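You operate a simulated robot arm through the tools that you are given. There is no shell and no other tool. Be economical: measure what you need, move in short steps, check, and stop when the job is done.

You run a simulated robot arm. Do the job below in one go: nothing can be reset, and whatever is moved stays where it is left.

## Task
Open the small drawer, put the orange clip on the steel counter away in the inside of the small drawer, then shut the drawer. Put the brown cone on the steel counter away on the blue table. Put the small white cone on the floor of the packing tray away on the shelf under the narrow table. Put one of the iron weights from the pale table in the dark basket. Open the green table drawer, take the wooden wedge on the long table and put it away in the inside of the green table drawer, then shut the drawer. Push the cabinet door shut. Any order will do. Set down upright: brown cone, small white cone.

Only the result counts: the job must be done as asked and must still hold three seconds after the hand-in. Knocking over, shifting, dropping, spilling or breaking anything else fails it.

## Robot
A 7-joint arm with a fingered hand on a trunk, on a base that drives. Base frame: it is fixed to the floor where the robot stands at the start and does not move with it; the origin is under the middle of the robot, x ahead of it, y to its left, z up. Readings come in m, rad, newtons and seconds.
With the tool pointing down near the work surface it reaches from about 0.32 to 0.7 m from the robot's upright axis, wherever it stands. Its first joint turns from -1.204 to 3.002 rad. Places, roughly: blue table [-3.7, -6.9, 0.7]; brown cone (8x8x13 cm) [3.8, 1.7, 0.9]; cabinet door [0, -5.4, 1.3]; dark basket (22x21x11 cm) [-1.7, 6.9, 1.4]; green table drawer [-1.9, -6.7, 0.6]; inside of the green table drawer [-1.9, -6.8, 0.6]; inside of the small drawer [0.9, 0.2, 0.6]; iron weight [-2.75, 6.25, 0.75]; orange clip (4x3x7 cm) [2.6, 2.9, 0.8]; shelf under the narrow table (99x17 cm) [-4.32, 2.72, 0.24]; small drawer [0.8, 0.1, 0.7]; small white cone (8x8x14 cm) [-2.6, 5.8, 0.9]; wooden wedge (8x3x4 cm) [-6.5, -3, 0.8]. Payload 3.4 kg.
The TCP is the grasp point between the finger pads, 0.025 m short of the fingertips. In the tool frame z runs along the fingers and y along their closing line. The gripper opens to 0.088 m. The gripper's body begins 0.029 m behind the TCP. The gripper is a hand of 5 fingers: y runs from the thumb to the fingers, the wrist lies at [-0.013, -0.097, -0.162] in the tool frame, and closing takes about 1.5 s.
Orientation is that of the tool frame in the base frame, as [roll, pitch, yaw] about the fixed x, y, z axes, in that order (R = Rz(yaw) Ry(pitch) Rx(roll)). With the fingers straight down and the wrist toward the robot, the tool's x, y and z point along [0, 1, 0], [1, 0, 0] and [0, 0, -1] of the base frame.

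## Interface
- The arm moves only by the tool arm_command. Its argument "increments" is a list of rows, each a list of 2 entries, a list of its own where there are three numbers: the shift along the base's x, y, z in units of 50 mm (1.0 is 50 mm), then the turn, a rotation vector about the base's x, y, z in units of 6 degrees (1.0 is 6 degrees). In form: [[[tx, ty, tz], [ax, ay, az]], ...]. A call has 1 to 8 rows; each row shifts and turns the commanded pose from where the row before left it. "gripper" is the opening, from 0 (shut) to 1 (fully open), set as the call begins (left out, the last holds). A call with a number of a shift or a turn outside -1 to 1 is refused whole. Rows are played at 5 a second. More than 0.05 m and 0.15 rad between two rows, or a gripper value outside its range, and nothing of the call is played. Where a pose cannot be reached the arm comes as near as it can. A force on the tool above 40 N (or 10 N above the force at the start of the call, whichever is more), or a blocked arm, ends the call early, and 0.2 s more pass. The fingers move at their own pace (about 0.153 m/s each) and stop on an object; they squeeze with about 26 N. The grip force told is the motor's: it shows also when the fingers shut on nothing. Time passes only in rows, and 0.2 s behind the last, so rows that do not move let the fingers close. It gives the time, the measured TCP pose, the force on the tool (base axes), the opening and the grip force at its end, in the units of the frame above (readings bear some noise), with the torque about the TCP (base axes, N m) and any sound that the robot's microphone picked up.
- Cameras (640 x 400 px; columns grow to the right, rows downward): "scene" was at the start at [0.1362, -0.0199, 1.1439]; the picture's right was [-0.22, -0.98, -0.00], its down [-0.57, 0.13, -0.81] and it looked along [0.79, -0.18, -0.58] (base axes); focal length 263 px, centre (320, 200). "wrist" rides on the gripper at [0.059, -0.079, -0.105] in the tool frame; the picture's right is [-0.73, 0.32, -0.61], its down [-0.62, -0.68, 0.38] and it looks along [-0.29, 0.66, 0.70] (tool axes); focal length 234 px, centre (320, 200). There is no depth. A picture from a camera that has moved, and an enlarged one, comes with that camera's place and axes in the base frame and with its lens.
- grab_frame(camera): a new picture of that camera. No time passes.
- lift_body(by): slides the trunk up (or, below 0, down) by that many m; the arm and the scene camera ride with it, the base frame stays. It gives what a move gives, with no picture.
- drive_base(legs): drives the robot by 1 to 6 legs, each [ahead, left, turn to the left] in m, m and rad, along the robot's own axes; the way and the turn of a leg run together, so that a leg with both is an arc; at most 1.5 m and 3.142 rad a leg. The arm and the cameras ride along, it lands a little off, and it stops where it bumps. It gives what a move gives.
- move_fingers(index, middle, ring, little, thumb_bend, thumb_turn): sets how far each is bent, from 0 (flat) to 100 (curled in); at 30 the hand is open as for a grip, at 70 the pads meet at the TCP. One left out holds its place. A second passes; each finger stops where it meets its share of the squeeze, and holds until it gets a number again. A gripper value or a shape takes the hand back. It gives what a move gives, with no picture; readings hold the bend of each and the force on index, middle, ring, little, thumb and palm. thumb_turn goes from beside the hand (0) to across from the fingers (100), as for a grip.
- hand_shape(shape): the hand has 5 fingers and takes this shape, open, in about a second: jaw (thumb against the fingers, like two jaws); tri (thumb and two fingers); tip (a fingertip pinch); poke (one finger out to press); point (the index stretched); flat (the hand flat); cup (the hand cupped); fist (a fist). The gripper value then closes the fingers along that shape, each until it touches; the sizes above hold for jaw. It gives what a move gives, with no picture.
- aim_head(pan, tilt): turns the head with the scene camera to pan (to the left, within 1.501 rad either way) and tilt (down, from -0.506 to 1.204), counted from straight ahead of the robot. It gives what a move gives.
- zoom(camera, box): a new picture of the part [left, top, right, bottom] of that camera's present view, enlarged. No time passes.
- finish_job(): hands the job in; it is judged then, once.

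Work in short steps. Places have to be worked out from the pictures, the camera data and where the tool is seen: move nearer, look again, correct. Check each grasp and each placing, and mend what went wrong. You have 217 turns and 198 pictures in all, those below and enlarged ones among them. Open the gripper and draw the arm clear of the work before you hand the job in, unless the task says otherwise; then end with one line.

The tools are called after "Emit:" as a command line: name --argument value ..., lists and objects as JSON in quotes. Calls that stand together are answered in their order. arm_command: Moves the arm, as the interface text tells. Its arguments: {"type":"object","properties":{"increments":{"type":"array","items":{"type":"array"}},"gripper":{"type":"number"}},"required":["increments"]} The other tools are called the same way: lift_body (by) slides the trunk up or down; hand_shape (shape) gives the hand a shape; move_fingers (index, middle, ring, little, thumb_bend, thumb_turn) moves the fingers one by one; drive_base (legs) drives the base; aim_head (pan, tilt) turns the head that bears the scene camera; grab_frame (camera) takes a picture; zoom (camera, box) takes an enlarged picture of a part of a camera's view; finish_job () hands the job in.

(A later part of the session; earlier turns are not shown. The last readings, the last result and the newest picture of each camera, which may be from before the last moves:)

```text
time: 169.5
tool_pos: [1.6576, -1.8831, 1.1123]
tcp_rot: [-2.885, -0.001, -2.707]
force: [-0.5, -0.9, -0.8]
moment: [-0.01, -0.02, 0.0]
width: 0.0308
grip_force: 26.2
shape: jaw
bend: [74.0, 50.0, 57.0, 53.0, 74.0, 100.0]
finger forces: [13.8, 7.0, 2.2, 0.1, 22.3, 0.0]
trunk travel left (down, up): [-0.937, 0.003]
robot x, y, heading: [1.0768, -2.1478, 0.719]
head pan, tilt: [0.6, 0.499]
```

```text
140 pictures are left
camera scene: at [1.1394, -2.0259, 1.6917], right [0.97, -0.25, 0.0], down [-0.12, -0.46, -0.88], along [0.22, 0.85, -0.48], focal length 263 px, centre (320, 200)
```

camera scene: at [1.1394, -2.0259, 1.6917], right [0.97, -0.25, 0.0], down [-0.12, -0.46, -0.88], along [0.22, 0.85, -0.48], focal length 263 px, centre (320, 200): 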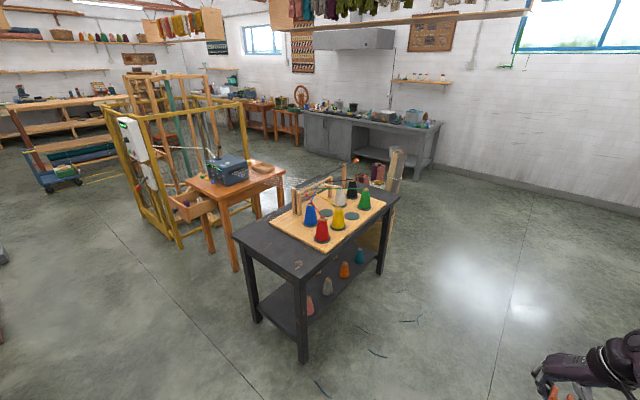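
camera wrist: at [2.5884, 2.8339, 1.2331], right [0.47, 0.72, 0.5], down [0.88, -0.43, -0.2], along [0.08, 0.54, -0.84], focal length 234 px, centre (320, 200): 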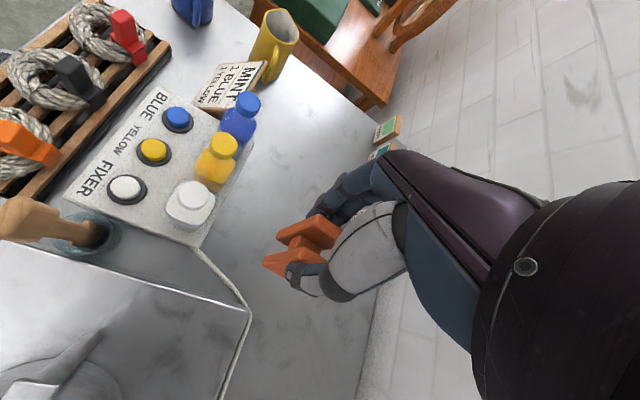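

I'll go left in front of the drawer, staying back, and then look.

Emit:
drive_base --legs '[[-0.1, 0, -0.037], [0, 1.5, 0], [0, 0.61, 0]]'

Emit:
aim_head --pan 0 --tilt 0.8

Emit:
grab_frame --camera "scene"

```text
time: 180.9
tool_pos: [0.2394, -0.3057, 1.1117]
tcp_rot: [-2.882, 0.0, -2.745]
force: [0.0, -0.9, -0.6]
moment: [-0.02, 0.02, -0.02]
width: 0.0308
grip_force: 26.3
shape: jaw
bend: [74.0, 50.0, 57.0, 53.0, 74.0, 100.0]
finger forces: [13.9, 7.0, 2.2, 0.0, 22.2, 0.0]
trunk travel left (down, up): [-0.937, 0.003]
robot x, y, heading: [-0.3533, -0.5452, 0.68]
head pan, tilt: [0.6, 0.499]
```

```text
time: 181.9
tool_pos: [0.2394, -0.3046, 1.1128]
tcp_rot: [-2.883, 0.001, -2.745]
force: [0.2, 0.4, -0.8]
moment: [0.02, 0.02, 0.02]
width: 0.0307
grip_force: 25.5
shape: jaw
bend: [74.0, 50.0, 57.0, 53.0, 74.0, 100.0]
finger forces: [13.9, 6.9, 2.2, 0.0, 22.2, 0.1]
trunk travel left (down, up): [-0.937, 0.003]
robot x, y, heading: [-0.3535, -0.543, 0.683]
head pan, tilt: [0.0, 0.799]
```

```text
139 pictures are left
camera scene: at [-0.2483, -0.4636, 1.6658], right [0.63, -0.78, 0.0], down [-0.56, -0.45, -0.7], along [0.54, 0.44, -0.72], focal length 263 px, centre (320, 200)
```

scene: 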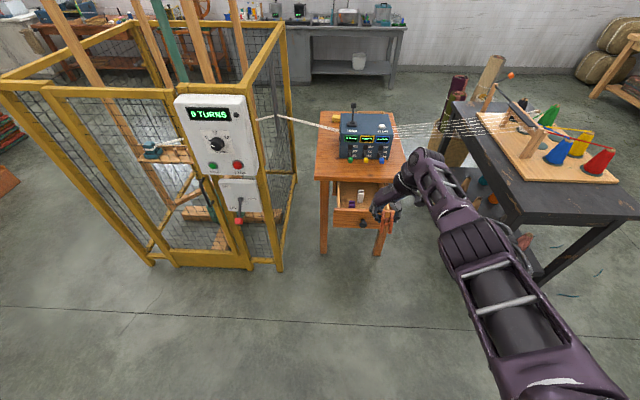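

The drawer is ahead. I'll zoom in to see what's inside and choose a free spot.

Emit:
drive_base --legs '[[0.3, 0, 0]]'

Emit:
zoom --camera "scene" --box '[280, 170, 440, 270]'

Emit:
grab_frame --camera "wrist"

```text
time: 184.0
tool_pos: [0.4763, -0.1146, 1.1122]
tcp_rot: [-2.884, 0.0, -2.747]
force: [0.1, -0.4, -0.4]
moment: [-0.02, -0.01, -0.01]
width: 0.0309
grip_force: 26.2
shape: jaw
bend: [74.0, 50.0, 57.0, 53.0, 74.0, 100.0]
finger forces: [13.9, 6.9, 2.2, 0.0, 22.3, 0.0]
trunk travel left (down, up): [-0.937, 0.003]
robot x, y, heading: [-0.111, -0.3579, 0.678]
head pan, tilt: [0.0, 0.799]
```

```text
4.00 times, centred on (360, 220) of scene
camera zoom: at [-0.0122, -0.2727, 1.6659], right [0.63, -0.78, 0.0], down [-0.56, -0.45, -0.7], along [0.54, 0.44, -0.72], focal length 1054 px, centre (160, 120)
```

zoom: 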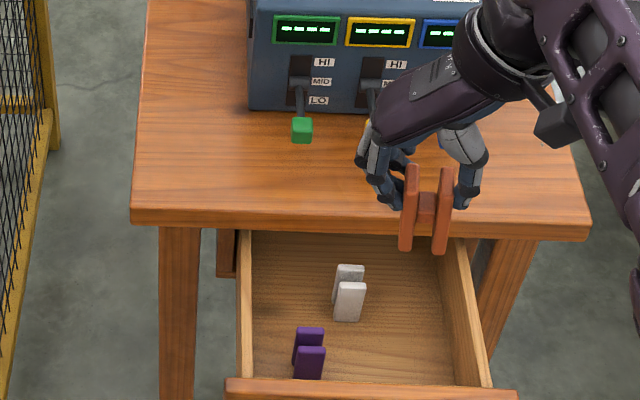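

```text
137 pictures are left
camera wrist: at [0.4407, -0.1827, 1.2338], right [0.49, 0.71, 0.51], down [0.87, -0.46, -0.2], along [0.09, 0.53, -0.84], focal length 234 px, centre (320, 200)
```

wrist: 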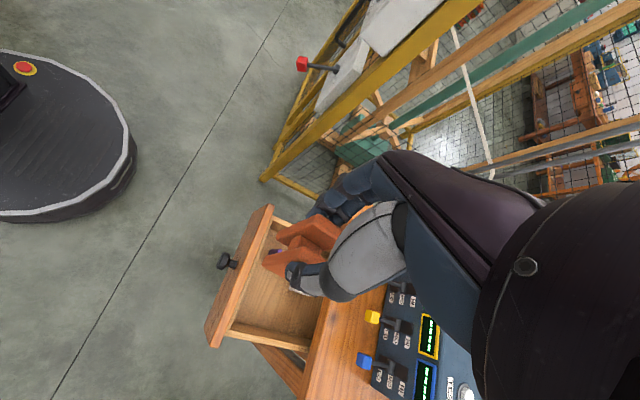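

The drawer holds white and purple clips of the same kind, and the right front corner is free. I'll drive so the clip hangs over (0.633, -0.097).

Emit:
drive_base --legs '[[0.13, -0.085, 0]]'

Emit:
arm_command --increments '[[[0, 0, 0], [0, 0, 0.9]], [[0, 0, 0], [0, 0, 0.9]], [[0, 0, 0], [0, 0, 0.9]]]'

Emit:
grab_frame --camera "wrist"

Emit:
zoom --camera "scene" --box '[280, 190, 440, 290]'

```text
time: 185.4
tool_pos: [0.6317, -0.0993, 1.1128]
tcp_rot: [-2.881, 0.002, -2.751]
force: [-0.8, -0.3, -0.2]
moment: [0.02, 0.01, -0.01]
width: 0.0309
grip_force: 26.0
shape: jaw
bend: [74.0, 50.0, 57.0, 53.0, 74.0, 100.0]
finger forces: [13.9, 7.0, 2.2, 0.1, 22.1, 0.0]
trunk travel left (down, up): [-0.937, 0.003]
robot x, y, heading: [0.0411, -0.3373, 0.679]
head pan, tilt: [0.0, 0.799]
```

```text
time: 186.2
tool_pos: [0.6283, -0.1045, 1.1127]
tcp_rot: [-2.884, 0.0, -2.465]
force: [-0.3, 0.6, -0.2]
moment: [-0.01, 0.04, 0.0]
width: 0.0308
grip_force: 26.2
shape: jaw
bend: [74.0, 50.0, 57.0, 53.0, 74.0, 100.0]
finger forces: [13.9, 6.8, 2.2, 0.1, 22.2, 0.1]
out of reach, approached as far as the arm can: row 3
trunk travel left (down, up): [-0.937, 0.003]
robot x, y, heading: [0.0375, -0.3382, 0.679]
head pan, tilt: [0.0, 0.799]
```

```text
136 pictures are left
camera wrist: at [0.6134, -0.1793, 1.2339], right [0.28, 0.82, 0.51], down [0.96, -0.2, -0.2], along [-0.06, 0.54, -0.84], focal length 234 px, centre (320, 200)
```

wrist: 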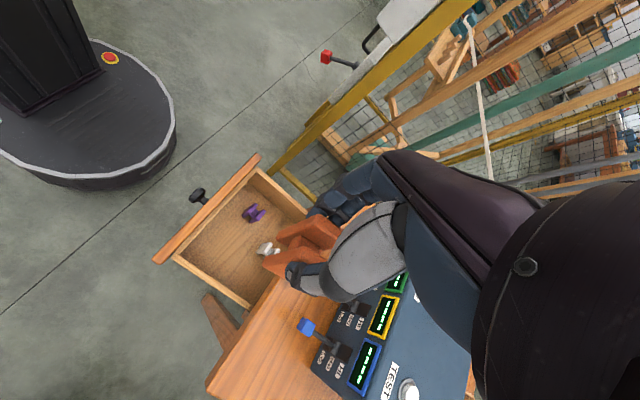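

```text
4.00 times, centred on (360, 240) of scene
camera zoom: at [0.1463, -0.257, 1.6658], right [0.63, -0.78, 0.0], down [-0.56, -0.45, -0.7], along [0.54, 0.44, -0.72], focal length 1054 px, centre (160, 40)
```

zoom: 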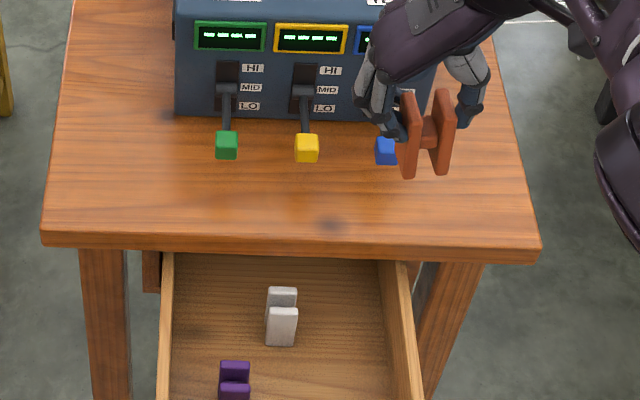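

The spot below the TCP is free, in the right front of the drawer. I'll lower the trunk 0.3 m and look.

Emit:
lift_body --by -0.3

Emit:
grab_frame --camera "wrist"

Emit:
grab_frame --camera "scene"

```text
time: 189.2
tool_pos: [0.6282, -0.1023, 0.8124]
tcp_rot: [-2.883, 0.0, -2.465]
force: [0.0, 1.1, -0.9]
moment: [0.01, -0.02, 0.0]
width: 0.0309
grip_force: 26.3
shape: jaw
bend: [74.0, 50.0, 57.0, 53.0, 75.0, 100.0]
finger forces: [13.9, 7.0, 2.3, 0.1, 22.3, 0.1]
trunk travel left (down, up): [-0.637, 0.303]
robot x, y, heading: [0.0433, -0.3367, 0.676]
head pan, tilt: [0.0, 0.799]
```

```text
134 pictures are left
camera wrist: at [0.6121, -0.1783, 0.9342], right [0.28, 0.82, 0.5], down [0.96, -0.2, -0.2], along [-0.06, 0.54, -0.84], focal length 234 px, centre (320, 200)
```

wrist: 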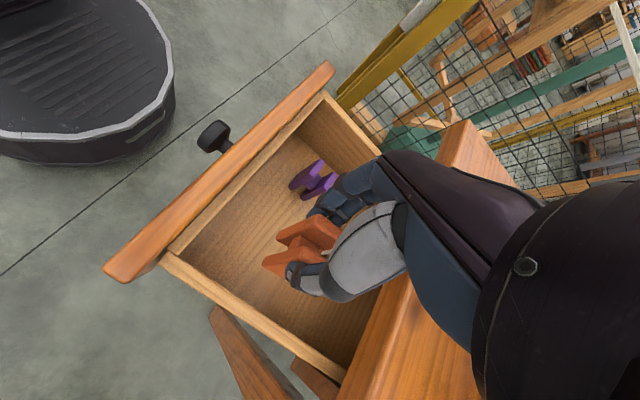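

```text
133 pictures are left
camera scene: at [0.1448, -0.2559, 1.3658], right [0.63, -0.78, 0.0], down [-0.56, -0.45, -0.7], along [0.54, 0.44, -0.72], focal length 263 px, centre (320, 200)
```

scene: 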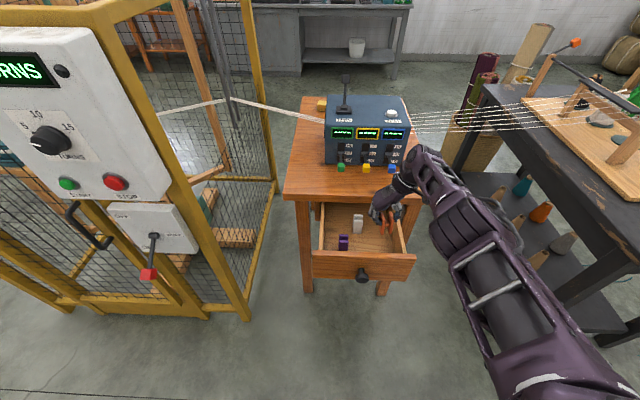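

Clear. I'll lower 0.09 more, then creep down to the drawer floor.

Emit:
lift_body --by -0.09

Emit:
arm_command --increments '[[[0, 0, -0.1], [0, 0, 0]], [[0, 0, -0.1], [0, 0, 0]], [[0, 0, -0.1], [0, 0, 0]], [[0, 0, -0.1], [0, 0, 0]], [[0, 0, -0.1], [0, 0, 0]]]'

Emit:
grab_frame --camera "wrist"

Emit:
zoom --camera "scene" --box '[290, 170, 450, 270]'

```text
time: 190.4
tool_pos: [0.6263, -0.1044, 0.7241]
tcp_rot: [-2.884, 0.0, -2.467]
force: [0.0, -0.5, 0.1]
moment: [-0.04, 0.02, 0.0]
width: 0.0307
grip_force: 26.1
shape: jaw
bend: [74.0, 50.0, 57.0, 53.0, 75.0, 100.0]
finger forces: [14.0, 6.9, 2.2, 0.0, 22.2, 0.0]
trunk travel left (down, up): [-0.547, 0.393]
robot x, y, heading: [0.0427, -0.3376, 0.679]
head pan, tilt: [0.0, 0.799]
```

```text
time: 191.6
tool_pos: [0.6214, -0.1068, 0.7028]
tcp_rot: [-2.883, 0.006, -2.466]
force: [1.3, -0.3, 17.2]
moment: [0.04, 0.04, 0.04]
width: 0.0313
grip_force: 25.9
shape: jaw
bend: [74.0, 50.0, 58.0, 53.0, 74.0, 100.0]
finger forces: [15.2, 7.7, 2.9, 0.0, 26.4, 0.1]
out of reach, approached as far as the arm can: row 3
trunk travel left (down, up): [-0.547, 0.393]
robot x, y, heading: [0.0451, -0.3394, 0.677]
head pan, tilt: [0.0, 0.799]
```

```text
132 pictures are left
camera wrist: at [0.6054, -0.1818, 0.8236], right [0.27, 0.82, 0.51], down [0.96, -0.2, -0.19], along [-0.06, 0.54, -0.84], focal length 234 px, centre (320, 200)
```

wrist: 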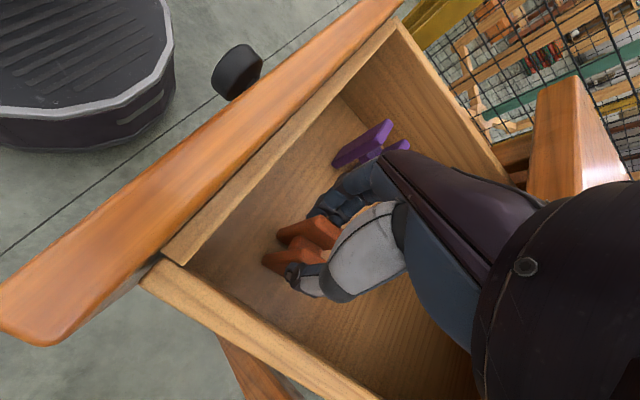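

```text
4.00 times, centred on (370, 220) of scene
camera zoom: at [0.1418, -0.257, 1.2765], right [0.63, -0.78, 0.0], down [-0.56, -0.45, -0.7], along [0.55, 0.44, -0.72], focal length 1054 px, centre (120, 120)
```

zoom: 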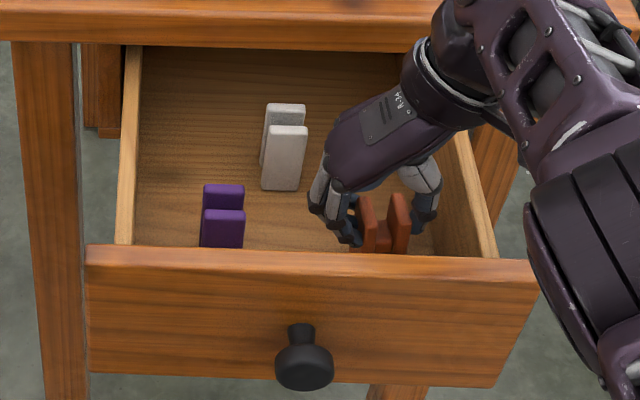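

It's touching the drawer floor with good clearance. I'll ease up 3 mm and open partway.

Emit:
arm_command --increments '[[[0, 0, 0.05], [0, 0, 0]]]'

Emit:
arm_command --increments '[[[0, 0, 0], [0, 0, 0]], [[0, 0, 0], [0, 0, 0]], [[0, 0, 0], [0, 0, 0]], [[0, 0, 0], [0, 0, 0]]]' --gripper 0.62

Emit:
lift_body --by 0.2

Emit:
zoom --camera "scene" --box '[260, 180, 420, 280]'

Emit:
grab_frame --camera "wrist"

```text
time: 192.0
tool_pos: [0.6216, -0.1066, 0.7034]
tcp_rot: [-2.882, 0.002, -2.464]
force: [-0.1, 0.7, 13.5]
moment: [0.14, 0.09, 0.0]
width: 0.0313
grip_force: 26.0
shape: jaw
bend: [74.0, 50.0, 58.0, 53.0, 74.0, 100.0]
finger forces: [16.2, 8.0, 2.7, 0.0, 25.6, 0.0]
trunk travel left (down, up): [-0.547, 0.393]
robot x, y, heading: [0.0423, -0.3359, 0.672]
head pan, tilt: [0.0, 0.799]
```

```text
time: 193.0
tool_pos: [0.6236, -0.1073, 0.7021]
tcp_rot: [-2.882, -0.003, -2.467]
force: [0.1, -0.6, 0.8]
moment: [0.02, 0.01, -0.03]
width: 0.054
grip_force: 0.0
shape: jaw
bend: [29.0, 40.0, 36.0, 37.0, 64.0, 100.0]
finger forces: [0.0, 0.0, 0.0, 0.0, 0.0, 0.0]
trunk travel left (down, up): [-0.547, 0.393]
robot x, y, heading: [0.0447, -0.3353, 0.677]
head pan, tilt: [0.0, 0.799]
```

```text
time: 195.2
tool_pos: [0.6233, -0.1068, 0.9016]
tcp_rot: [-2.881, 0.0, -2.467]
force: [-1.4, 0.3, 0.7]
moment: [0.03, 0.01, 0.02]
width: 0.0541
grip_force: 0.1
shape: jaw
bend: [29.0, 40.0, 36.0, 37.0, 64.0, 100.0]
finger forces: [0.0, 0.1, 0.0, 0.0, 0.1, 0.0]
trunk travel left (down, up): [-0.747, 0.193]
robot x, y, heading: [0.041, -0.3381, 0.676]
head pan, tilt: [0.0, 0.799]
```

```text
4.00 times, centred on (340, 230) of scene
camera zoom: at [0.145, -0.2559, 1.4758], right [0.63, -0.78, 0.0], down [-0.56, -0.45, -0.7], along [0.54, 0.44, -0.72], focal length 1054 px, centre (240, 80)
```

zoom: 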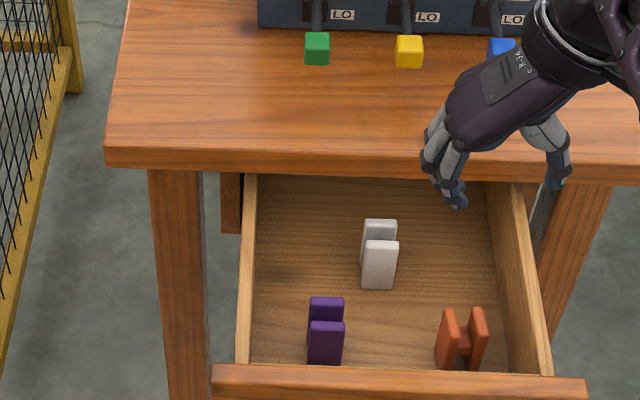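

```text
129 pictures are left
camera wrist: at [0.6076, -0.1814, 1.0227], right [0.27, 0.82, 0.5], down [0.96, -0.2, -0.2], along [-0.06, 0.54, -0.84], focal length 234 px, centre (320, 200)
```

wrist: 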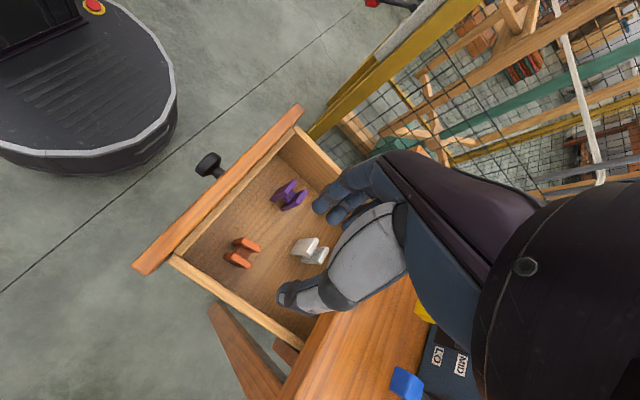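

The clip stands upright in the drawer. I'll back off, close the hand, and lower it in front of the knob to push the drawer shut.

Emit:
drive_base --legs '[[-0.24, 0.056, 0]]'

Emit:
hand_shape --shape "fist"

Emit:
lift_body --by -0.2

Emit:
grab_frame --camera "scene"

Emit:
grab_frame --camera "wrist"

```text
time: 197.0
tool_pos: [0.4058, -0.2143, 0.9026]
tcp_rot: [-2.881, 0.001, -2.468]
force: [0.3, -1.1, -0.8]
moment: [0.01, 0.01, 0.0]
width: 0.054
grip_force: 0.1
shape: jaw
bend: [29.0, 40.0, 36.0, 37.0, 64.0, 100.0]
finger forces: [0.0, 0.0, 0.0, 0.1, 0.1, 0.1]
trunk travel left (down, up): [-0.747, 0.193]
robot x, y, heading: [-0.1751, -0.4453, 0.679]
head pan, tilt: [0.0, 0.799]
```

```text
time: 197.9
tool_pos: [0.4041, -0.215, 0.902]
tcp_rot: [-2.882, 0.0, -2.469]
force: [-0.7, 0.9, 0.0]
moment: [-0.03, -0.04, 0.02]
width: 0.0
grip_force: 0.0
shape: fist
bend: [100.0, 100.0, 100.0, 100.0, 86.0, 85.0]
finger forces: [0.0, 0.0, 0.1, 0.0, 0.0, 0.0]
trunk travel left (down, up): [-0.747, 0.193]
robot x, y, heading: [-0.1739, -0.4454, 0.677]
head pan, tilt: [0.0, 0.799]
```

```text
time: 200.0
tool_pos: [0.404, -0.2133, 0.7026]
tcp_rot: [-2.881, 0.0, -2.468]
force: [-0.8, 0.9, 0.3]
moment: [0.0, 0.02, -0.01]
width: 0.0002
grip_force: 0.0
shape: fist
bend: [100.0, 100.0, 100.0, 100.0, 86.0, 85.0]
finger forces: [0.0, 0.0, 0.0, 0.0, 0.1, 0.1]
trunk travel left (down, up): [-0.547, 0.393]
robot x, y, heading: [-0.1764, -0.4406, 0.676]
head pan, tilt: [0.0, 0.799]
```

```text
128 pictures are left
camera scene: at [-0.0742, -0.3623, 1.2758], right [0.62, -0.78, 0.0], down [-0.56, -0.45, -0.7], along [0.54, 0.44, -0.72], focal length 263 px, centre (320, 200)
```

scene: 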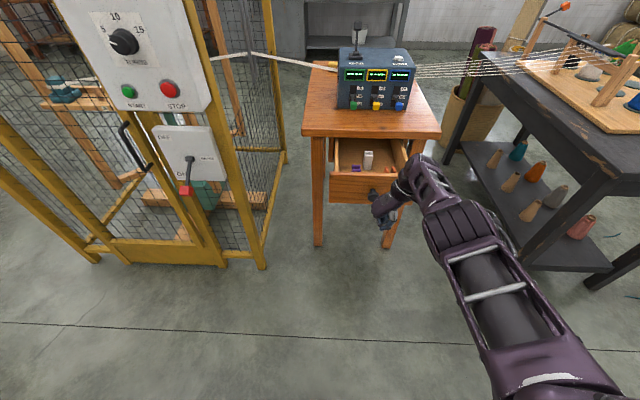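

```text
127 pictures are left
camera wrist: at [0.3887, -0.2887, 0.8229], right [0.28, 0.82, 0.5], down [0.96, -0.2, -0.2], along [-0.06, 0.54, -0.84], focal length 234 px, centre (320, 200)
```

wrist: 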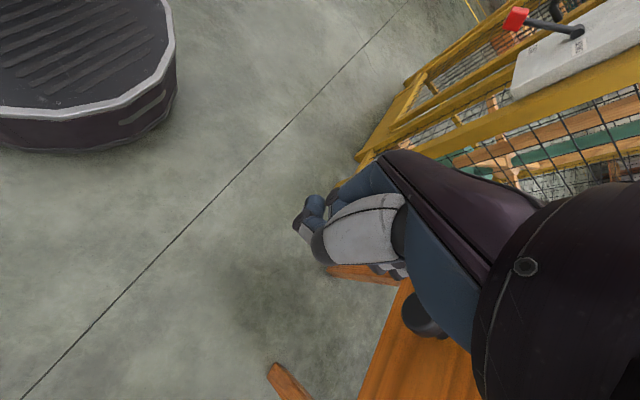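

The fist is level with the panel's upper part. I'll lower 4 cm and drive gently forward.

Emit:
lift_body --by -0.045

Emit:
drive_base --legs '[[0.14, 0, 0]]'

Emit:
grab_frame --camera "scene"

Emit:
grab_frame --camera "wrist"

```text
time: 200.9
tool_pos: [0.4042, -0.2144, 0.6569]
tcp_rot: [-2.883, 0.0, -2.468]
force: [0.7, 0.6, -0.3]
moment: [0.02, -0.01, 0.01]
width: 0.0
grip_force: 0.1
shape: fist
bend: [100.0, 100.0, 100.0, 100.0, 86.0, 85.0]
finger forces: [0.0, 0.1, 0.1, 0.0, 0.1, 0.0]
trunk travel left (down, up): [-0.502, 0.438]
robot x, y, heading: [-0.1783, -0.4415, 0.675]
head pan, tilt: [0.0, 0.799]
```

```text
time: 202.2
tool_pos: [0.5124, -0.1263, 0.6552]
tcp_rot: [-2.88, 0.0, -2.467]
force: [0.5, -0.4, 0.5]
moment: [0.0, 0.02, -0.02]
width: 0.0
grip_force: 0.0
shape: fist
bend: [100.0, 100.0, 100.0, 100.0, 86.0, 85.0]
finger forces: [0.0, 0.1, 0.0, 0.0, 0.0, 0.0]
trunk travel left (down, up): [-0.502, 0.438]
robot x, y, heading: [-0.0677, -0.356, 0.677]
head pan, tilt: [0.0, 0.799]
```

```text
126 pictures are left
camera scene: at [0.0349, -0.2747, 1.2307], right [0.63, -0.78, 0.0], down [-0.56, -0.45, -0.7], along [0.54, 0.44, -0.72], focal length 263 px, centre (320, 200)
```

scene: 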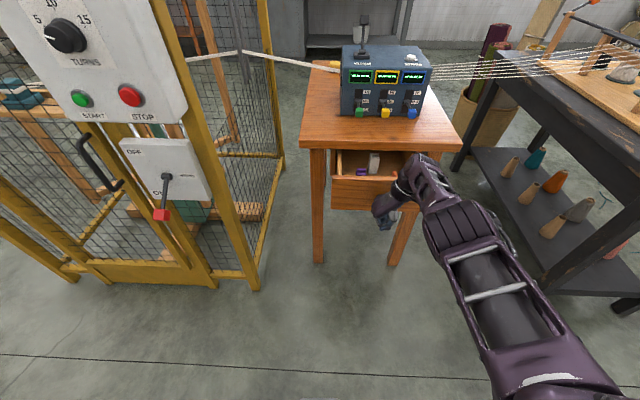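

```text
125 pictures are left
camera wrist: at [0.4973, -0.2009, 0.7772], right [0.28, 0.82, 0.5], down [0.96, -0.2, -0.2], along [-0.06, 0.54, -0.84], focal length 234 px, centre (320, 200)
```

wrist: 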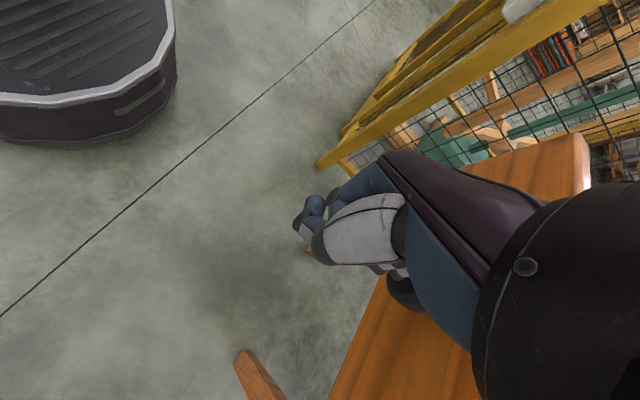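

The drawer is closing smoothly. I'll push on.

Emit:
drive_base --legs '[[0.1, 0, 0]]'

Emit:
grab_frame --camera "scene"

```text
time: 203.4
tool_pos: [0.5912, -0.0653, 0.6563]
tcp_rot: [-2.88, -0.002, -2.465]
force: [-1.0, -0.1, -0.1]
moment: [0.0, 0.01, 0.02]
width: 0.0002
grip_force: 0.2
shape: fist
bend: [100.0, 100.0, 100.0, 100.0, 86.0, 85.0]
finger forces: [0.1, 0.0, 0.1, 0.0, 0.0, 0.1]
trunk travel left (down, up): [-0.502, 0.438]
robot x, y, heading: [0.0105, -0.2935, 0.676]
head pan, tilt: [0.0, 0.799]
```

```text
124 pictures are left
camera scene: at [0.1133, -0.2119, 1.2307], right [0.63, -0.78, 0.0], down [-0.56, -0.45, -0.7], along [0.54, 0.44, -0.72], focal length 263 px, centre (320, 200)
```

scene: 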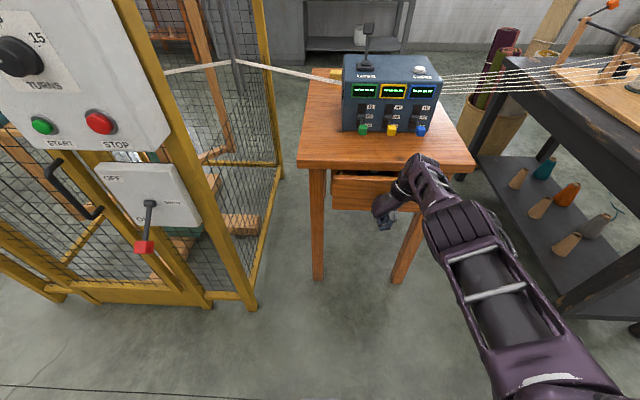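

Almost shut. I'll push a little more.

Emit:
drive_base --legs '[[0.035, 0, 0]]'

Emit:
zoom --camera "scene" --box '[280, 140, 480, 265]'

```text
time: 204.2
tool_pos: [0.6189, -0.0425, 0.6568]
tcp_rot: [-2.882, -0.002, -2.469]
force: [0.0, -0.1, 0.0]
moment: [-0.01, 0.04, -0.01]
width: 0.0
grip_force: 0.0
shape: fist
bend: [100.0, 100.0, 100.0, 100.0, 86.0, 85.0]
finger forces: [0.0, 0.1, 0.1, 0.0, 0.0, 0.1]
trunk travel left (down, up): [-0.502, 0.438]
robot x, y, heading: [0.0401, -0.2707, 0.676]
head pan, tilt: [0.0, 0.799]
```

```text
3.20 times, centred on (380, 202) of scene
camera zoom: at [0.1411, -0.1897, 1.2306], right [0.63, -0.78, 0.0], down [-0.56, -0.45, -0.7], along [0.54, 0.44, -0.72], focal length 843 px, centre (128, 192)
```

zoom: 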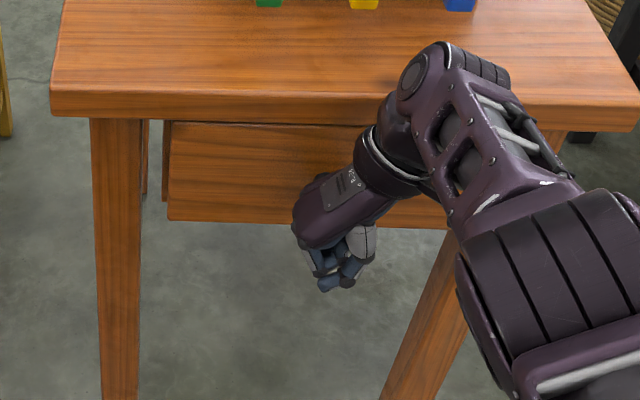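

No resistance yet. I'll push in small arm steps until I feel the stop.

Emit:
arm_command --increments '[[[0.155, 0.126, 0], [0, 0, 0]], [[0.155, 0.126, 0], [0, 0, 0]], [[0.155, 0.126, 0], [0, 0, 0]], [[0, 0, 0], [0, 0, 0]]]'

Emit:
zoom --camera "scene" --box '[280, 140, 480, 265]'

```text
time: 205.2
tool_pos: [0.6192, -0.0415, 0.6566]
tcp_rot: [-2.881, 0.0, -2.469]
force: [0.0, -0.6, -0.1]
moment: [0.02, -0.02, 0.01]
width: 0.0
grip_force: 0.1
shape: fist
bend: [100.0, 100.0, 100.0, 100.0, 86.0, 85.0]
finger forces: [0.0, 0.0, 0.0, 0.0, 0.1, 0.0]
out of reach, approached as far as the arm can: row 1, 2, 3
trunk travel left (down, up): [-0.502, 0.438]
robot x, y, heading: [0.0324, -0.2713, 0.674]
head pan, tilt: [0.0, 0.799]
```

```text
3.20 times, centred on (380, 202) of scene
camera zoom: at [0.1399, -0.1906, 1.2308], right [0.63, -0.78, 0.0], down [-0.56, -0.45, -0.7], along [0.54, 0.44, -0.72], focal length 843 px, centre (128, 192)
```

zoom: 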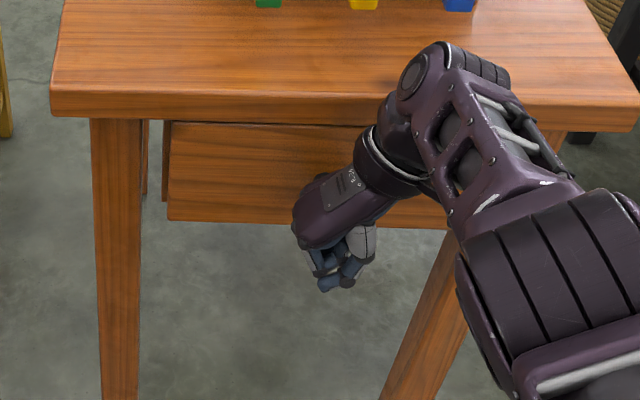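

I'll drive 2 cm further and watch for resistance.

Emit:
drive_base --legs '[[0.025, 0, 0]]'

Emit:
zoom --camera "scene" --box '[280, 140, 480, 265]'

```text
time: 206.1
tool_pos: [0.6352, -0.0281, 0.6581]
tcp_rot: [-2.879, -0.001, -2.468]
force: [-11.3, -7.8, -1.3]
moment: [0.16, -0.29, 0.24]
width: 0.0
grip_force: 0.1
shape: fist
bend: [100.0, 100.0, 100.0, 100.0, 86.0, 85.0]
finger forces: [0.1, 0.0, 0.0, 13.3, 0.0, 0.0]
trunk travel left (down, up): [-0.502, 0.438]
robot x, y, heading: [0.0542, -0.254, 0.676]
head pan, tilt: [0.0, 0.799]
```

```text
3.20 times, centred on (380, 202) of scene
camera zoom: at [0.1569, -0.1767, 1.231], right [0.62, -0.78, 0.0], down [-0.56, -0.45, -0.7], along [0.55, 0.44, -0.72], focal length 843 px, centre (128, 192)
```

zoom: 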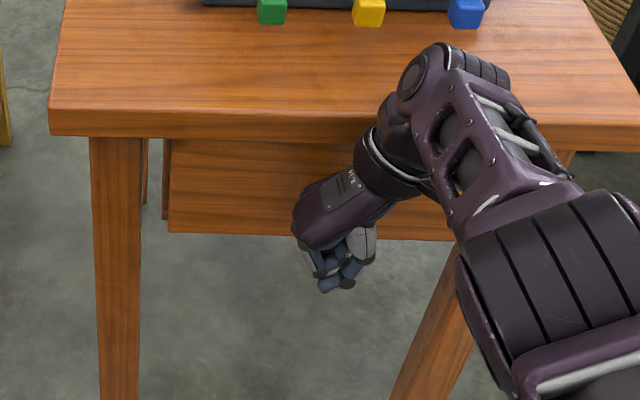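

A firm stop of about 14 N, so it should be shut. I'll back off, raise a bit, and look.

Emit:
drive_base --legs '[[-0.4, 0, 0]]'

Emit:
lift_body --by 0.3

Emit:
aim_head --pan 0 --tilt 0.6

Emit:
grab_frame --camera "scene"

```text
time: 208.6
tool_pos: [0.3224, -0.2813, 0.6563]
tcp_rot: [-2.882, -0.001, -2.47]
force: [0.1, 0.6, -0.5]
moment: [0.01, 0.03, -0.01]
width: 0.0
grip_force: 0.0
shape: fist
bend: [100.0, 100.0, 100.0, 100.0, 86.0, 85.0]
finger forces: [0.1, 0.1, 0.0, 0.0, 0.0, 0.1]
trunk travel left (down, up): [-0.502, 0.438]
robot x, y, heading: [-0.2627, -0.5091, 0.671]
head pan, tilt: [0.0, 0.799]
```

```text
time: 211.6
tool_pos: [0.3223, -0.2809, 0.9556]
tcp_rot: [-2.881, -0.002, -2.47]
force: [-0.3, 0.1, -0.4]
moment: [-0.01, 0.02, 0.0]
width: 0.0001
grip_force: 0.0
shape: fist
bend: [100.0, 100.0, 100.0, 100.0, 86.0, 85.0]
finger forces: [0.1, 0.0, 0.0, 0.1, 0.0, 0.0]
trunk travel left (down, up): [-0.802, 0.138]
robot x, y, heading: [-0.2592, -0.5052, 0.674]
head pan, tilt: [0.0, 0.799]
```

```text
time: 212.3
tool_pos: [0.3208, -0.28, 0.956]
tcp_rot: [-2.883, -0.002, -2.47]
force: [-0.1, 0.2, 0.1]
moment: [-0.01, 0.01, 0.0]
width: 0.0
grip_force: 0.1
shape: fist
bend: [100.0, 100.0, 100.0, 100.0, 86.0, 85.0]
finger forces: [0.1, 0.0, 0.0, 0.0, 0.1, 0.0]
trunk travel left (down, up): [-0.802, 0.138]
robot x, y, heading: [-0.2618, -0.5092, 0.676]
head pan, tilt: [0.0, 0.6]
```

```text
120 pictures are left
camera scene: at [-0.1508, -0.4232, 1.5476], right [0.62, -0.78, 0.0], down [-0.44, -0.35, -0.82], along [0.64, 0.51, -0.57], focal length 263 px, centre (320, 200)
```

scene: 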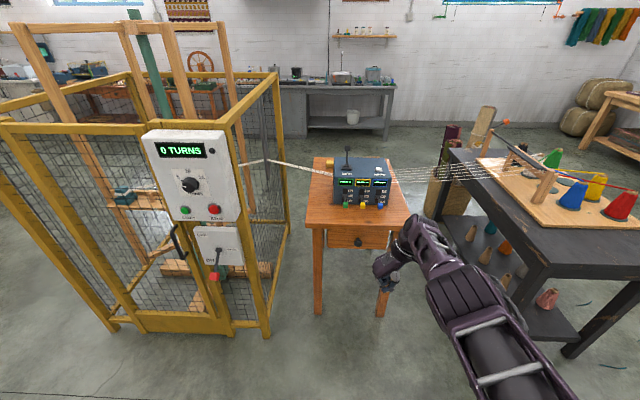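

The knob is back at its closed place. Next the brown cone at the right end of the counter: I'll open the hand and drive there by the same way.

Emit:
hand_shape --shape "jaw"

Emit:
drive_base --legs '[[0, -1.5, 0], [0, -0.6, 0], [1.5, 0, 0], [1.5, 0, 0], [0, 1.2, 0]]'

Emit:
grab_frame --camera "scene"

```text
time: 213.2
tool_pos: [0.3216, -0.2805, 0.9561]
tcp_rot: [-2.881, -0.002, -2.471]
force: [0.6, -0.9, 0.7]
moment: [0.03, 0.02, -0.04]
width: 0.0877
grip_force: 0.1
shape: jaw
bend: [30.0, 30.0, 30.0, 30.0, 30.0, 97.0]
finger forces: [0.1, 0.0, 0.0, 0.0, 0.1, 0.1]
trunk travel left (down, up): [-0.802, 0.138]
robot x, y, heading: [-0.2587, -0.5121, 0.676]
head pan, tilt: [0.0, 0.6]
```

```text
time: 243.2
tool_pos: [3.2718, 0.8156, 0.9562]
tcp_rot: [-2.882, -0.002, -2.529]
force: [0.6, 0.5, 0.1]
moment: [0.0, -0.01, 0.01]
width: 0.0877
grip_force: 0.1
shape: jaw
bend: [30.0, 30.0, 30.0, 30.0, 30.0, 97.0]
finger forces: [0.0, 0.0, 0.1, 0.0, 0.0, 0.1]
trunk travel left (down, up): [-0.802, 0.138]
robot x, y, heading: [2.6764, 0.6215, 0.615]
head pan, tilt: [0.0, 0.6]
```

```text
119 pictures are left
camera scene: at [2.7915, 0.7023, 1.5477], right [0.58, -0.82, 0.0], down [-0.46, -0.33, -0.83], along [0.67, 0.47, -0.56], focal length 263 px, centre (320, 200)
```

scene: 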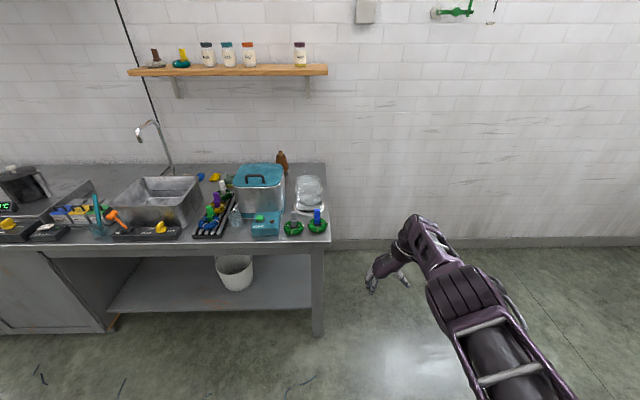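

The brown cone is behind the teal pot at about (3.80, 1.68), near the counter's right end, so I'll reach it from that end. First I'll straighten the tool and turn it back.

Emit:
arm_command --increments '[[[0, 0, 0], [0.68, 0.48, 0]], [[0, 0, 0], [0.68, 0.48, 0]], [[0, 0, 0], [0.68, 0.48, 0]], [[0, 0, 0], [0, 0, -0.97]], [[0, 0, 0], [0, 0, -0.97]], [[0, 0, 0], [0, 0, -0.97]], [[0, 0, 0], [0, 0, -0.97]], [[0, 0, 0], [0, 0, -0.97]]]'

Emit:
arm_command --increments '[[[0, 0, 0], [0, 0, -0.97]], [[0, 0, 0], [0, 0, -0.97]], [[0, 0, 0], [0, 0, -0.97]], [[0, 0, 0], [0, 0, -0.97]], [[0, 0, 0], [0, 0, -0.97]], [[0, 0, 0], [0, 0, -0.97]], [[0, 0, 0], [0, 0, -0.97]]]'

```text
time: 245.0
tool_pos: [3.2956, 0.8269, 0.9421]
tcp_rot: [3.141, -0.003, -3.04]
force: [0.1, 0.1, -0.3]
moment: [-0.01, -0.02, 0.0]
width: 0.0878
grip_force: 0.0
shape: jaw
bend: [30.0, 30.0, 30.0, 30.0, 30.0, 97.0]
finger forces: [0.0, 0.0, 0.0, 0.0, 0.0, 0.0]
out of reach, approached as far as the arm can: row 1, 2, 3, 4, 5, 6, 7, 8
trunk travel left (down, up): [-0.802, 0.138]
robot x, y, heading: [2.6778, 0.622, 0.611]
head pan, tilt: [0.0, 0.6]
```

```text
time: 246.6
tool_pos: [3.3408, 0.847, 0.9209]
tcp_rot: [-3.141, -0.003, 2.534]
force: [-0.5, -0.3, 0.3]
moment: [0.04, 0.02, 0.04]
width: 0.088
grip_force: 0.0
shape: jaw
bend: [30.0, 30.0, 30.0, 30.0, 30.0, 97.0]
finger forces: [0.0, 0.0, 0.1, 0.0, 0.0, 0.0]
out of reach, approached as far as the arm can: row 1, 2, 3, 4, 5, 6, 7
trunk travel left (down, up): [-0.802, 0.138]
robot x, y, heading: [2.68, 0.6223, 0.612]
head pan, tilt: [0.0, 0.6]
```

Orientation is good. I'll draw the arm in a little, raise it, and drive around to the counter's right end, facing the cone diagonally.

Emit:
arm_command --increments '[[[-0.6, -0.4, 0], [0, 0, 0]], [[-0.6, -0.4, 0], [0, 0, 0]], [[-0.6, -0.4, 0], [0, 0, 0]]]'

Emit:
lift_body --by 0.13

Emit:
drive_base --legs '[[0, -0.8, 0], [0, 0, 1.273], [0.5, -0.65, 0]]'

Emit:
grab_frame --camera "scene"

Emit:
grab_frame --camera "wrist"

```text
time: 247.4
tool_pos: [3.3293, 0.8227, 0.8775]
tcp_rot: [3.14, -0.003, 2.536]
force: [0.3, -0.5, -0.1]
moment: [-0.03, -0.02, 0.0]
width: 0.0876
grip_force: 0.1
shape: jaw
bend: [30.0, 30.0, 30.0, 30.0, 30.0, 97.0]
finger forces: [0.1, 0.0, 0.0, 0.0, 0.0, 0.1]
out of reach, approached as far as the arm can: row 1, 2, 3
trunk travel left (down, up): [-0.802, 0.138]
robot x, y, heading: [2.6787, 0.6244, 0.616]
head pan, tilt: [0.0, 0.6]
```

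```text
time: 249.0
tool_pos: [3.3284, 0.8237, 1.0076]
tcp_rot: [3.142, -0.002, 2.536]
force: [0.3, -0.3, -0.1]
moment: [0.01, 0.01, 0.01]
width: 0.0882
grip_force: 0.1
shape: jaw
bend: [30.0, 30.0, 30.0, 30.0, 30.0, 97.0]
finger forces: [0.0, 0.0, 0.1, 0.0, 0.0, 0.1]
trunk travel left (down, up): [-0.932, 0.008]
robot x, y, heading: [2.6782, 0.6192, 0.614]
head pan, tilt: [0.0, 0.6]
```

```text
time: 260.4
tool_pos: [3.6204, 1.3263, 1.0089]
tcp_rot: [-3.141, -0.005, -2.484]
force: [0.2, 0.2, -0.3]
moment: [-0.02, 0.0, 0.0]
width: 0.0878
grip_force: 0.0
shape: jaw
bend: [30.0, 30.0, 30.0, 30.0, 30.0, 97.0]
finger forces: [0.0, 0.0, 0.0, 0.0, 0.1, 0.0]
trunk travel left (down, up): [-0.932, 0.008]
robot x, y, heading: [3.6151, 0.6472, 1.876]
head pan, tilt: [0.0, 0.6]
```

```text
118 pictures are left
camera scene: at [3.574, 0.7768, 1.6777], right [0.95, 0.3, 0.0], down [0.17, -0.54, -0.83], along [-0.25, 0.79, -0.56], focal length 263 px, centre (320, 200)
```

scene: 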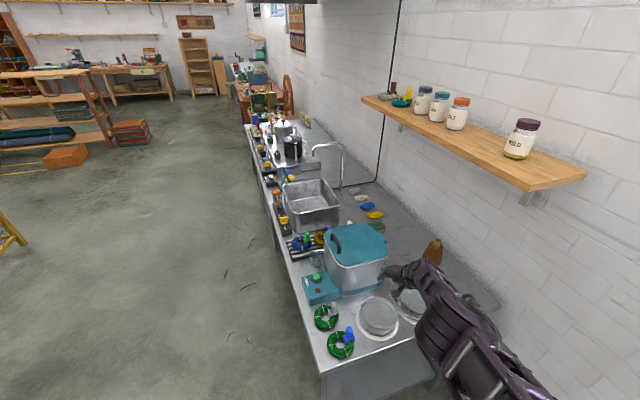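

```text
117 pictures are left
camera wrist: at [3.623, 1.2285, 1.1123], right [0.38, 0.7, 0.6], down [0.91, -0.16, -0.39], along [-0.17, 0.7, -0.7], focal length 234 px, centre (320, 200)
```

wrist: 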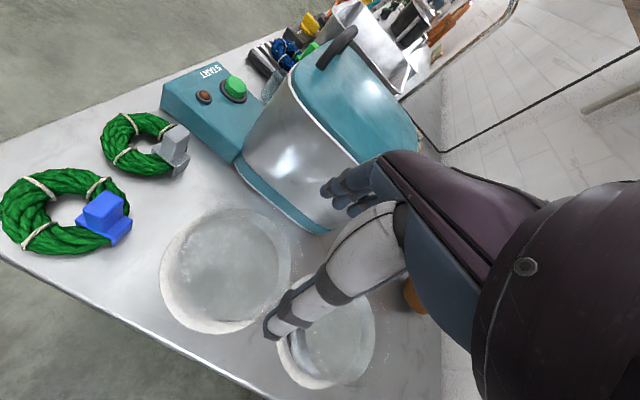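

The cone is confirmed near (3.785, 1.67). I'll drive toward the wall first, then along, to bring the hand over it without touching the pot.

Emit:
drive_base --legs '[[0.127, -0.321, 0]]'

Emit:
grab_frame --camera "wrist"

Emit:
grab_frame --camera "scene"

```text
time: 262.6
tool_pos: [3.8936, 1.5437, 1.009]
tcp_rot: [-3.141, -0.004, -2.495]
force: [-0.3, -0.2, 0.2]
moment: [0.01, 0.01, -0.02]
width: 0.0878
grip_force: 0.0
shape: jaw
bend: [30.0, 30.0, 30.0, 30.0, 30.0, 97.0]
finger forces: [0.1, 0.0, 0.0, 0.0, 0.0, 0.1]
trunk travel left (down, up): [-0.932, 0.008]
robot x, y, heading: [3.8828, 0.8613, 1.87]
head pan, tilt: [0.0, 0.6]
```

```text
116 pictures are left
camera wrist: at [3.8951, 1.4459, 1.1125], right [0.38, 0.7, 0.61], down [0.91, -0.17, -0.39], along [-0.17, 0.7, -0.7], focal length 234 px, centre (320, 200)
```

wrist: 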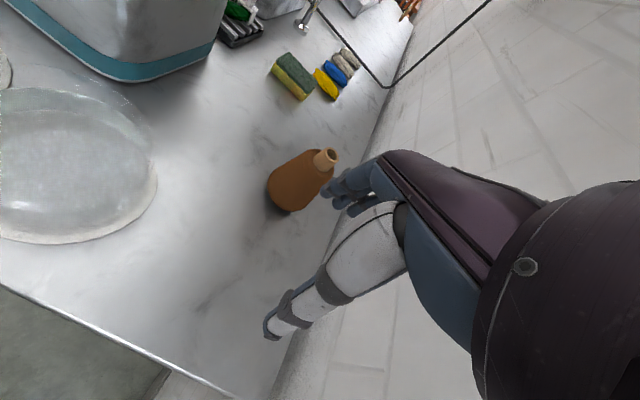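

```text
115 pictures are left
camera scene: at [3.842, 0.9946, 1.6777], right [0.96, 0.29, 0.0], down [0.17, -0.54, -0.83], along [-0.24, 0.79, -0.56], focal length 263 px, centre (320, 200)
```

scene: 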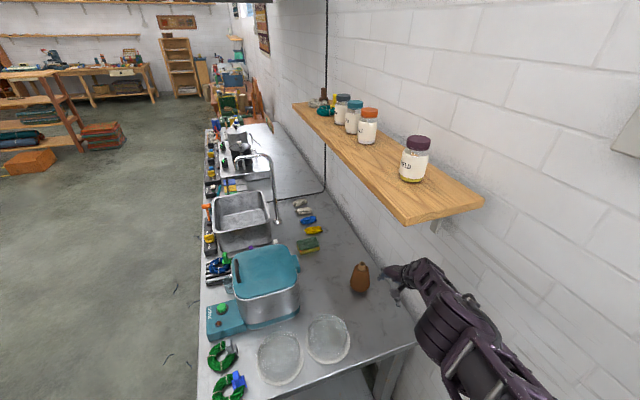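

The cone axis is at about (3.79, 1.668), and a wall shelf is at z≈1.33 above it. I'll lower 3 cm for clearance beneath the shelf and slide in 0.16 m.

Emit:
lift_body --by -0.025

Emit:
drive_base --legs '[[0.148, 0.06, 0]]'

Emit:
grab_frame --camera "wrist"

Emit:
grab_frame --camera "scene"

```text
time: 263.3
tool_pos: [3.8959, 1.5445, 0.9827]
tcp_rot: [-3.141, -0.003, -2.491]
force: [0.7, -0.2, 0.1]
moment: [-0.03, 0.02, 0.01]
width: 0.0875
grip_force: 0.0
shape: jaw
bend: [30.0, 30.0, 30.0, 30.0, 30.0, 97.0]
finger forces: [0.1, 0.1, 0.0, 0.1, 0.1, 0.0]
trunk travel left (down, up): [-0.907, 0.033]
robot x, y, heading: [3.8874, 0.8607, 1.871]
head pan, tilt: [0.0, 0.6]
```

```text
time: 264.7
tool_pos: [3.7955, 1.6651, 0.9836]
tcp_rot: [3.141, -0.004, -2.493]
force: [0.3, 0.3, 1.0]
moment: [-0.01, -0.01, 0.01]
width: 0.0875
grip_force: 0.2
shape: jaw
bend: [30.0, 30.0, 30.0, 30.0, 30.0, 97.0]
finger forces: [0.1, 0.1, 0.1, 0.0, 0.1, 0.0]
trunk travel left (down, up): [-0.907, 0.033]
robot x, y, heading: [3.7827, 0.9876, 1.87]
head pan, tilt: [0.0, 0.6]
```

```text
114 pictures are left
camera wrist: at [3.7958, 1.5668, 1.0878], right [0.39, 0.7, 0.61], down [0.91, -0.17, -0.39], along [-0.17, 0.7, -0.7], focal length 234 px, centre (320, 200)
```

wrist: 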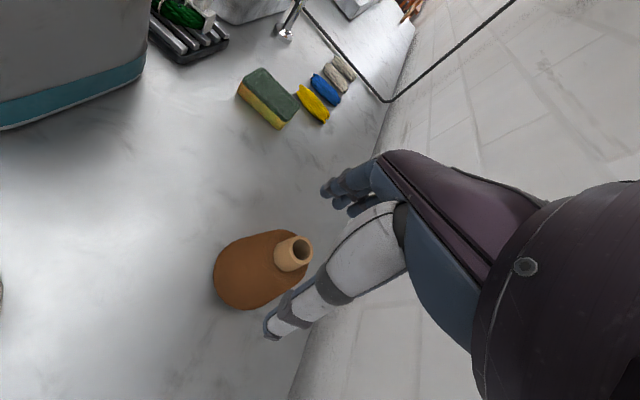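

```text
113 pictures are left
camera scene: at [3.7434, 1.1152, 1.6529], right [0.96, 0.29, 0.0], down [0.16, -0.54, -0.83], along [-0.24, 0.79, -0.56], focal length 263 px, centre (320, 200)
```

scene: 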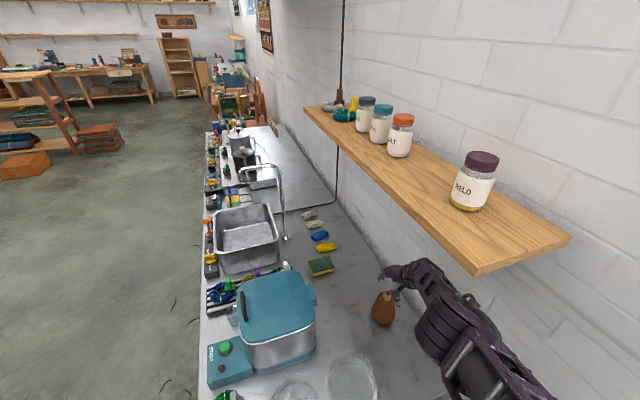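

Well centred. I'll lower 7 cm to the cone's neck and close.

Emit:
lift_body --by -0.068

Emit:
grab_frame --camera "wrist"

Emit:
arm_command --increments '[[[0, 0, 0], [0, 0, 0]], [[0, 0, 0], [0, 0, 0]], [[0, 0, 0], [0, 0, 0]], [[0, 0, 0], [0, 0, 0]], [[0, 0, 0], [0, 0, 0]], [[0, 0, 0], [0, 0, 0]], [[0, 0, 0], [0, 0, 0]], [[0, 0, 0], [0, 0, 0]]]' --gripper 0

Emit:
grab_frame --camera "wrist"

```text
time: 265.8
tool_pos: [3.7947, 1.6652, 0.9149]
tcp_rot: [-3.141, -0.004, -2.491]
force: [0.3, -0.8, -0.5]
moment: [-0.05, -0.04, 0.02]
width: 0.0878
grip_force: 0.0
shape: jaw
bend: [30.0, 30.0, 30.0, 30.0, 30.0, 97.0]
finger forces: [0.1, 0.0, 0.0, 0.0, 0.0, 0.1]
trunk travel left (down, up): [-0.839, 0.101]
robot x, y, heading: [3.7834, 0.9851, 1.867]
head pan, tilt: [0.0, 0.6]
```

```text
112 pictures are left
camera wrist: at [3.795, 1.5678, 1.0192], right [0.39, 0.7, 0.6], down [0.91, -0.17, -0.39], along [-0.17, 0.7, -0.7], focal length 234 px, centre (320, 200)
```

wrist: 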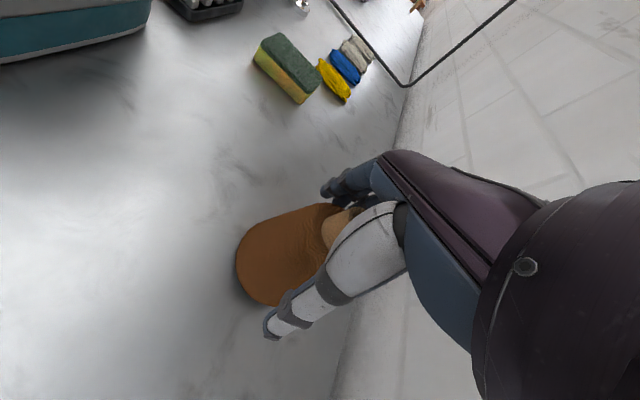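

```text
time: 267.6
tool_pos: [3.7948, 1.6664, 0.9144]
tcp_rot: [3.14, -0.003, -2.491]
force: [-0.9, -0.5, 0.6]
moment: [0.03, 0.03, 0.03]
width: 0.046
grip_force: 25.6
shape: jaw
bend: [74.0, 37.0, 35.0, 42.0, 73.0, 100.0]
finger forces: [12.1, 4.5, 3.7, 0.1, 19.4, 0.1]
trunk travel left (down, up): [-0.839, 0.101]
robot x, y, heading: [3.7784, 0.9814, 1.868]
head pan, tilt: [0.0, 0.6]
```

```text
111 pictures are left
camera wrist: at [3.7947, 1.5679, 1.0192], right [0.39, 0.7, 0.6], down [0.91, -0.17, -0.39], along [-0.17, 0.7, -0.7], focal length 234 px, centre (320, 200)
```

wrist: 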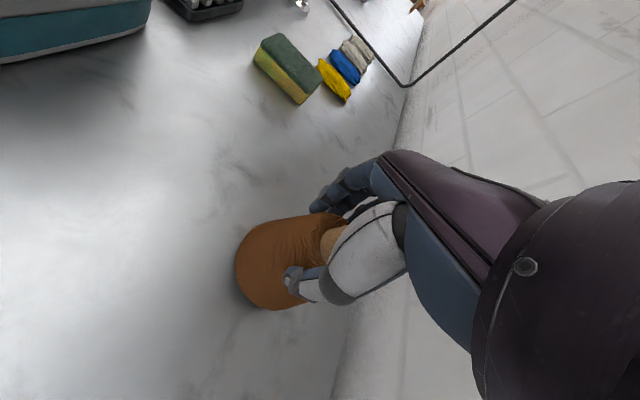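

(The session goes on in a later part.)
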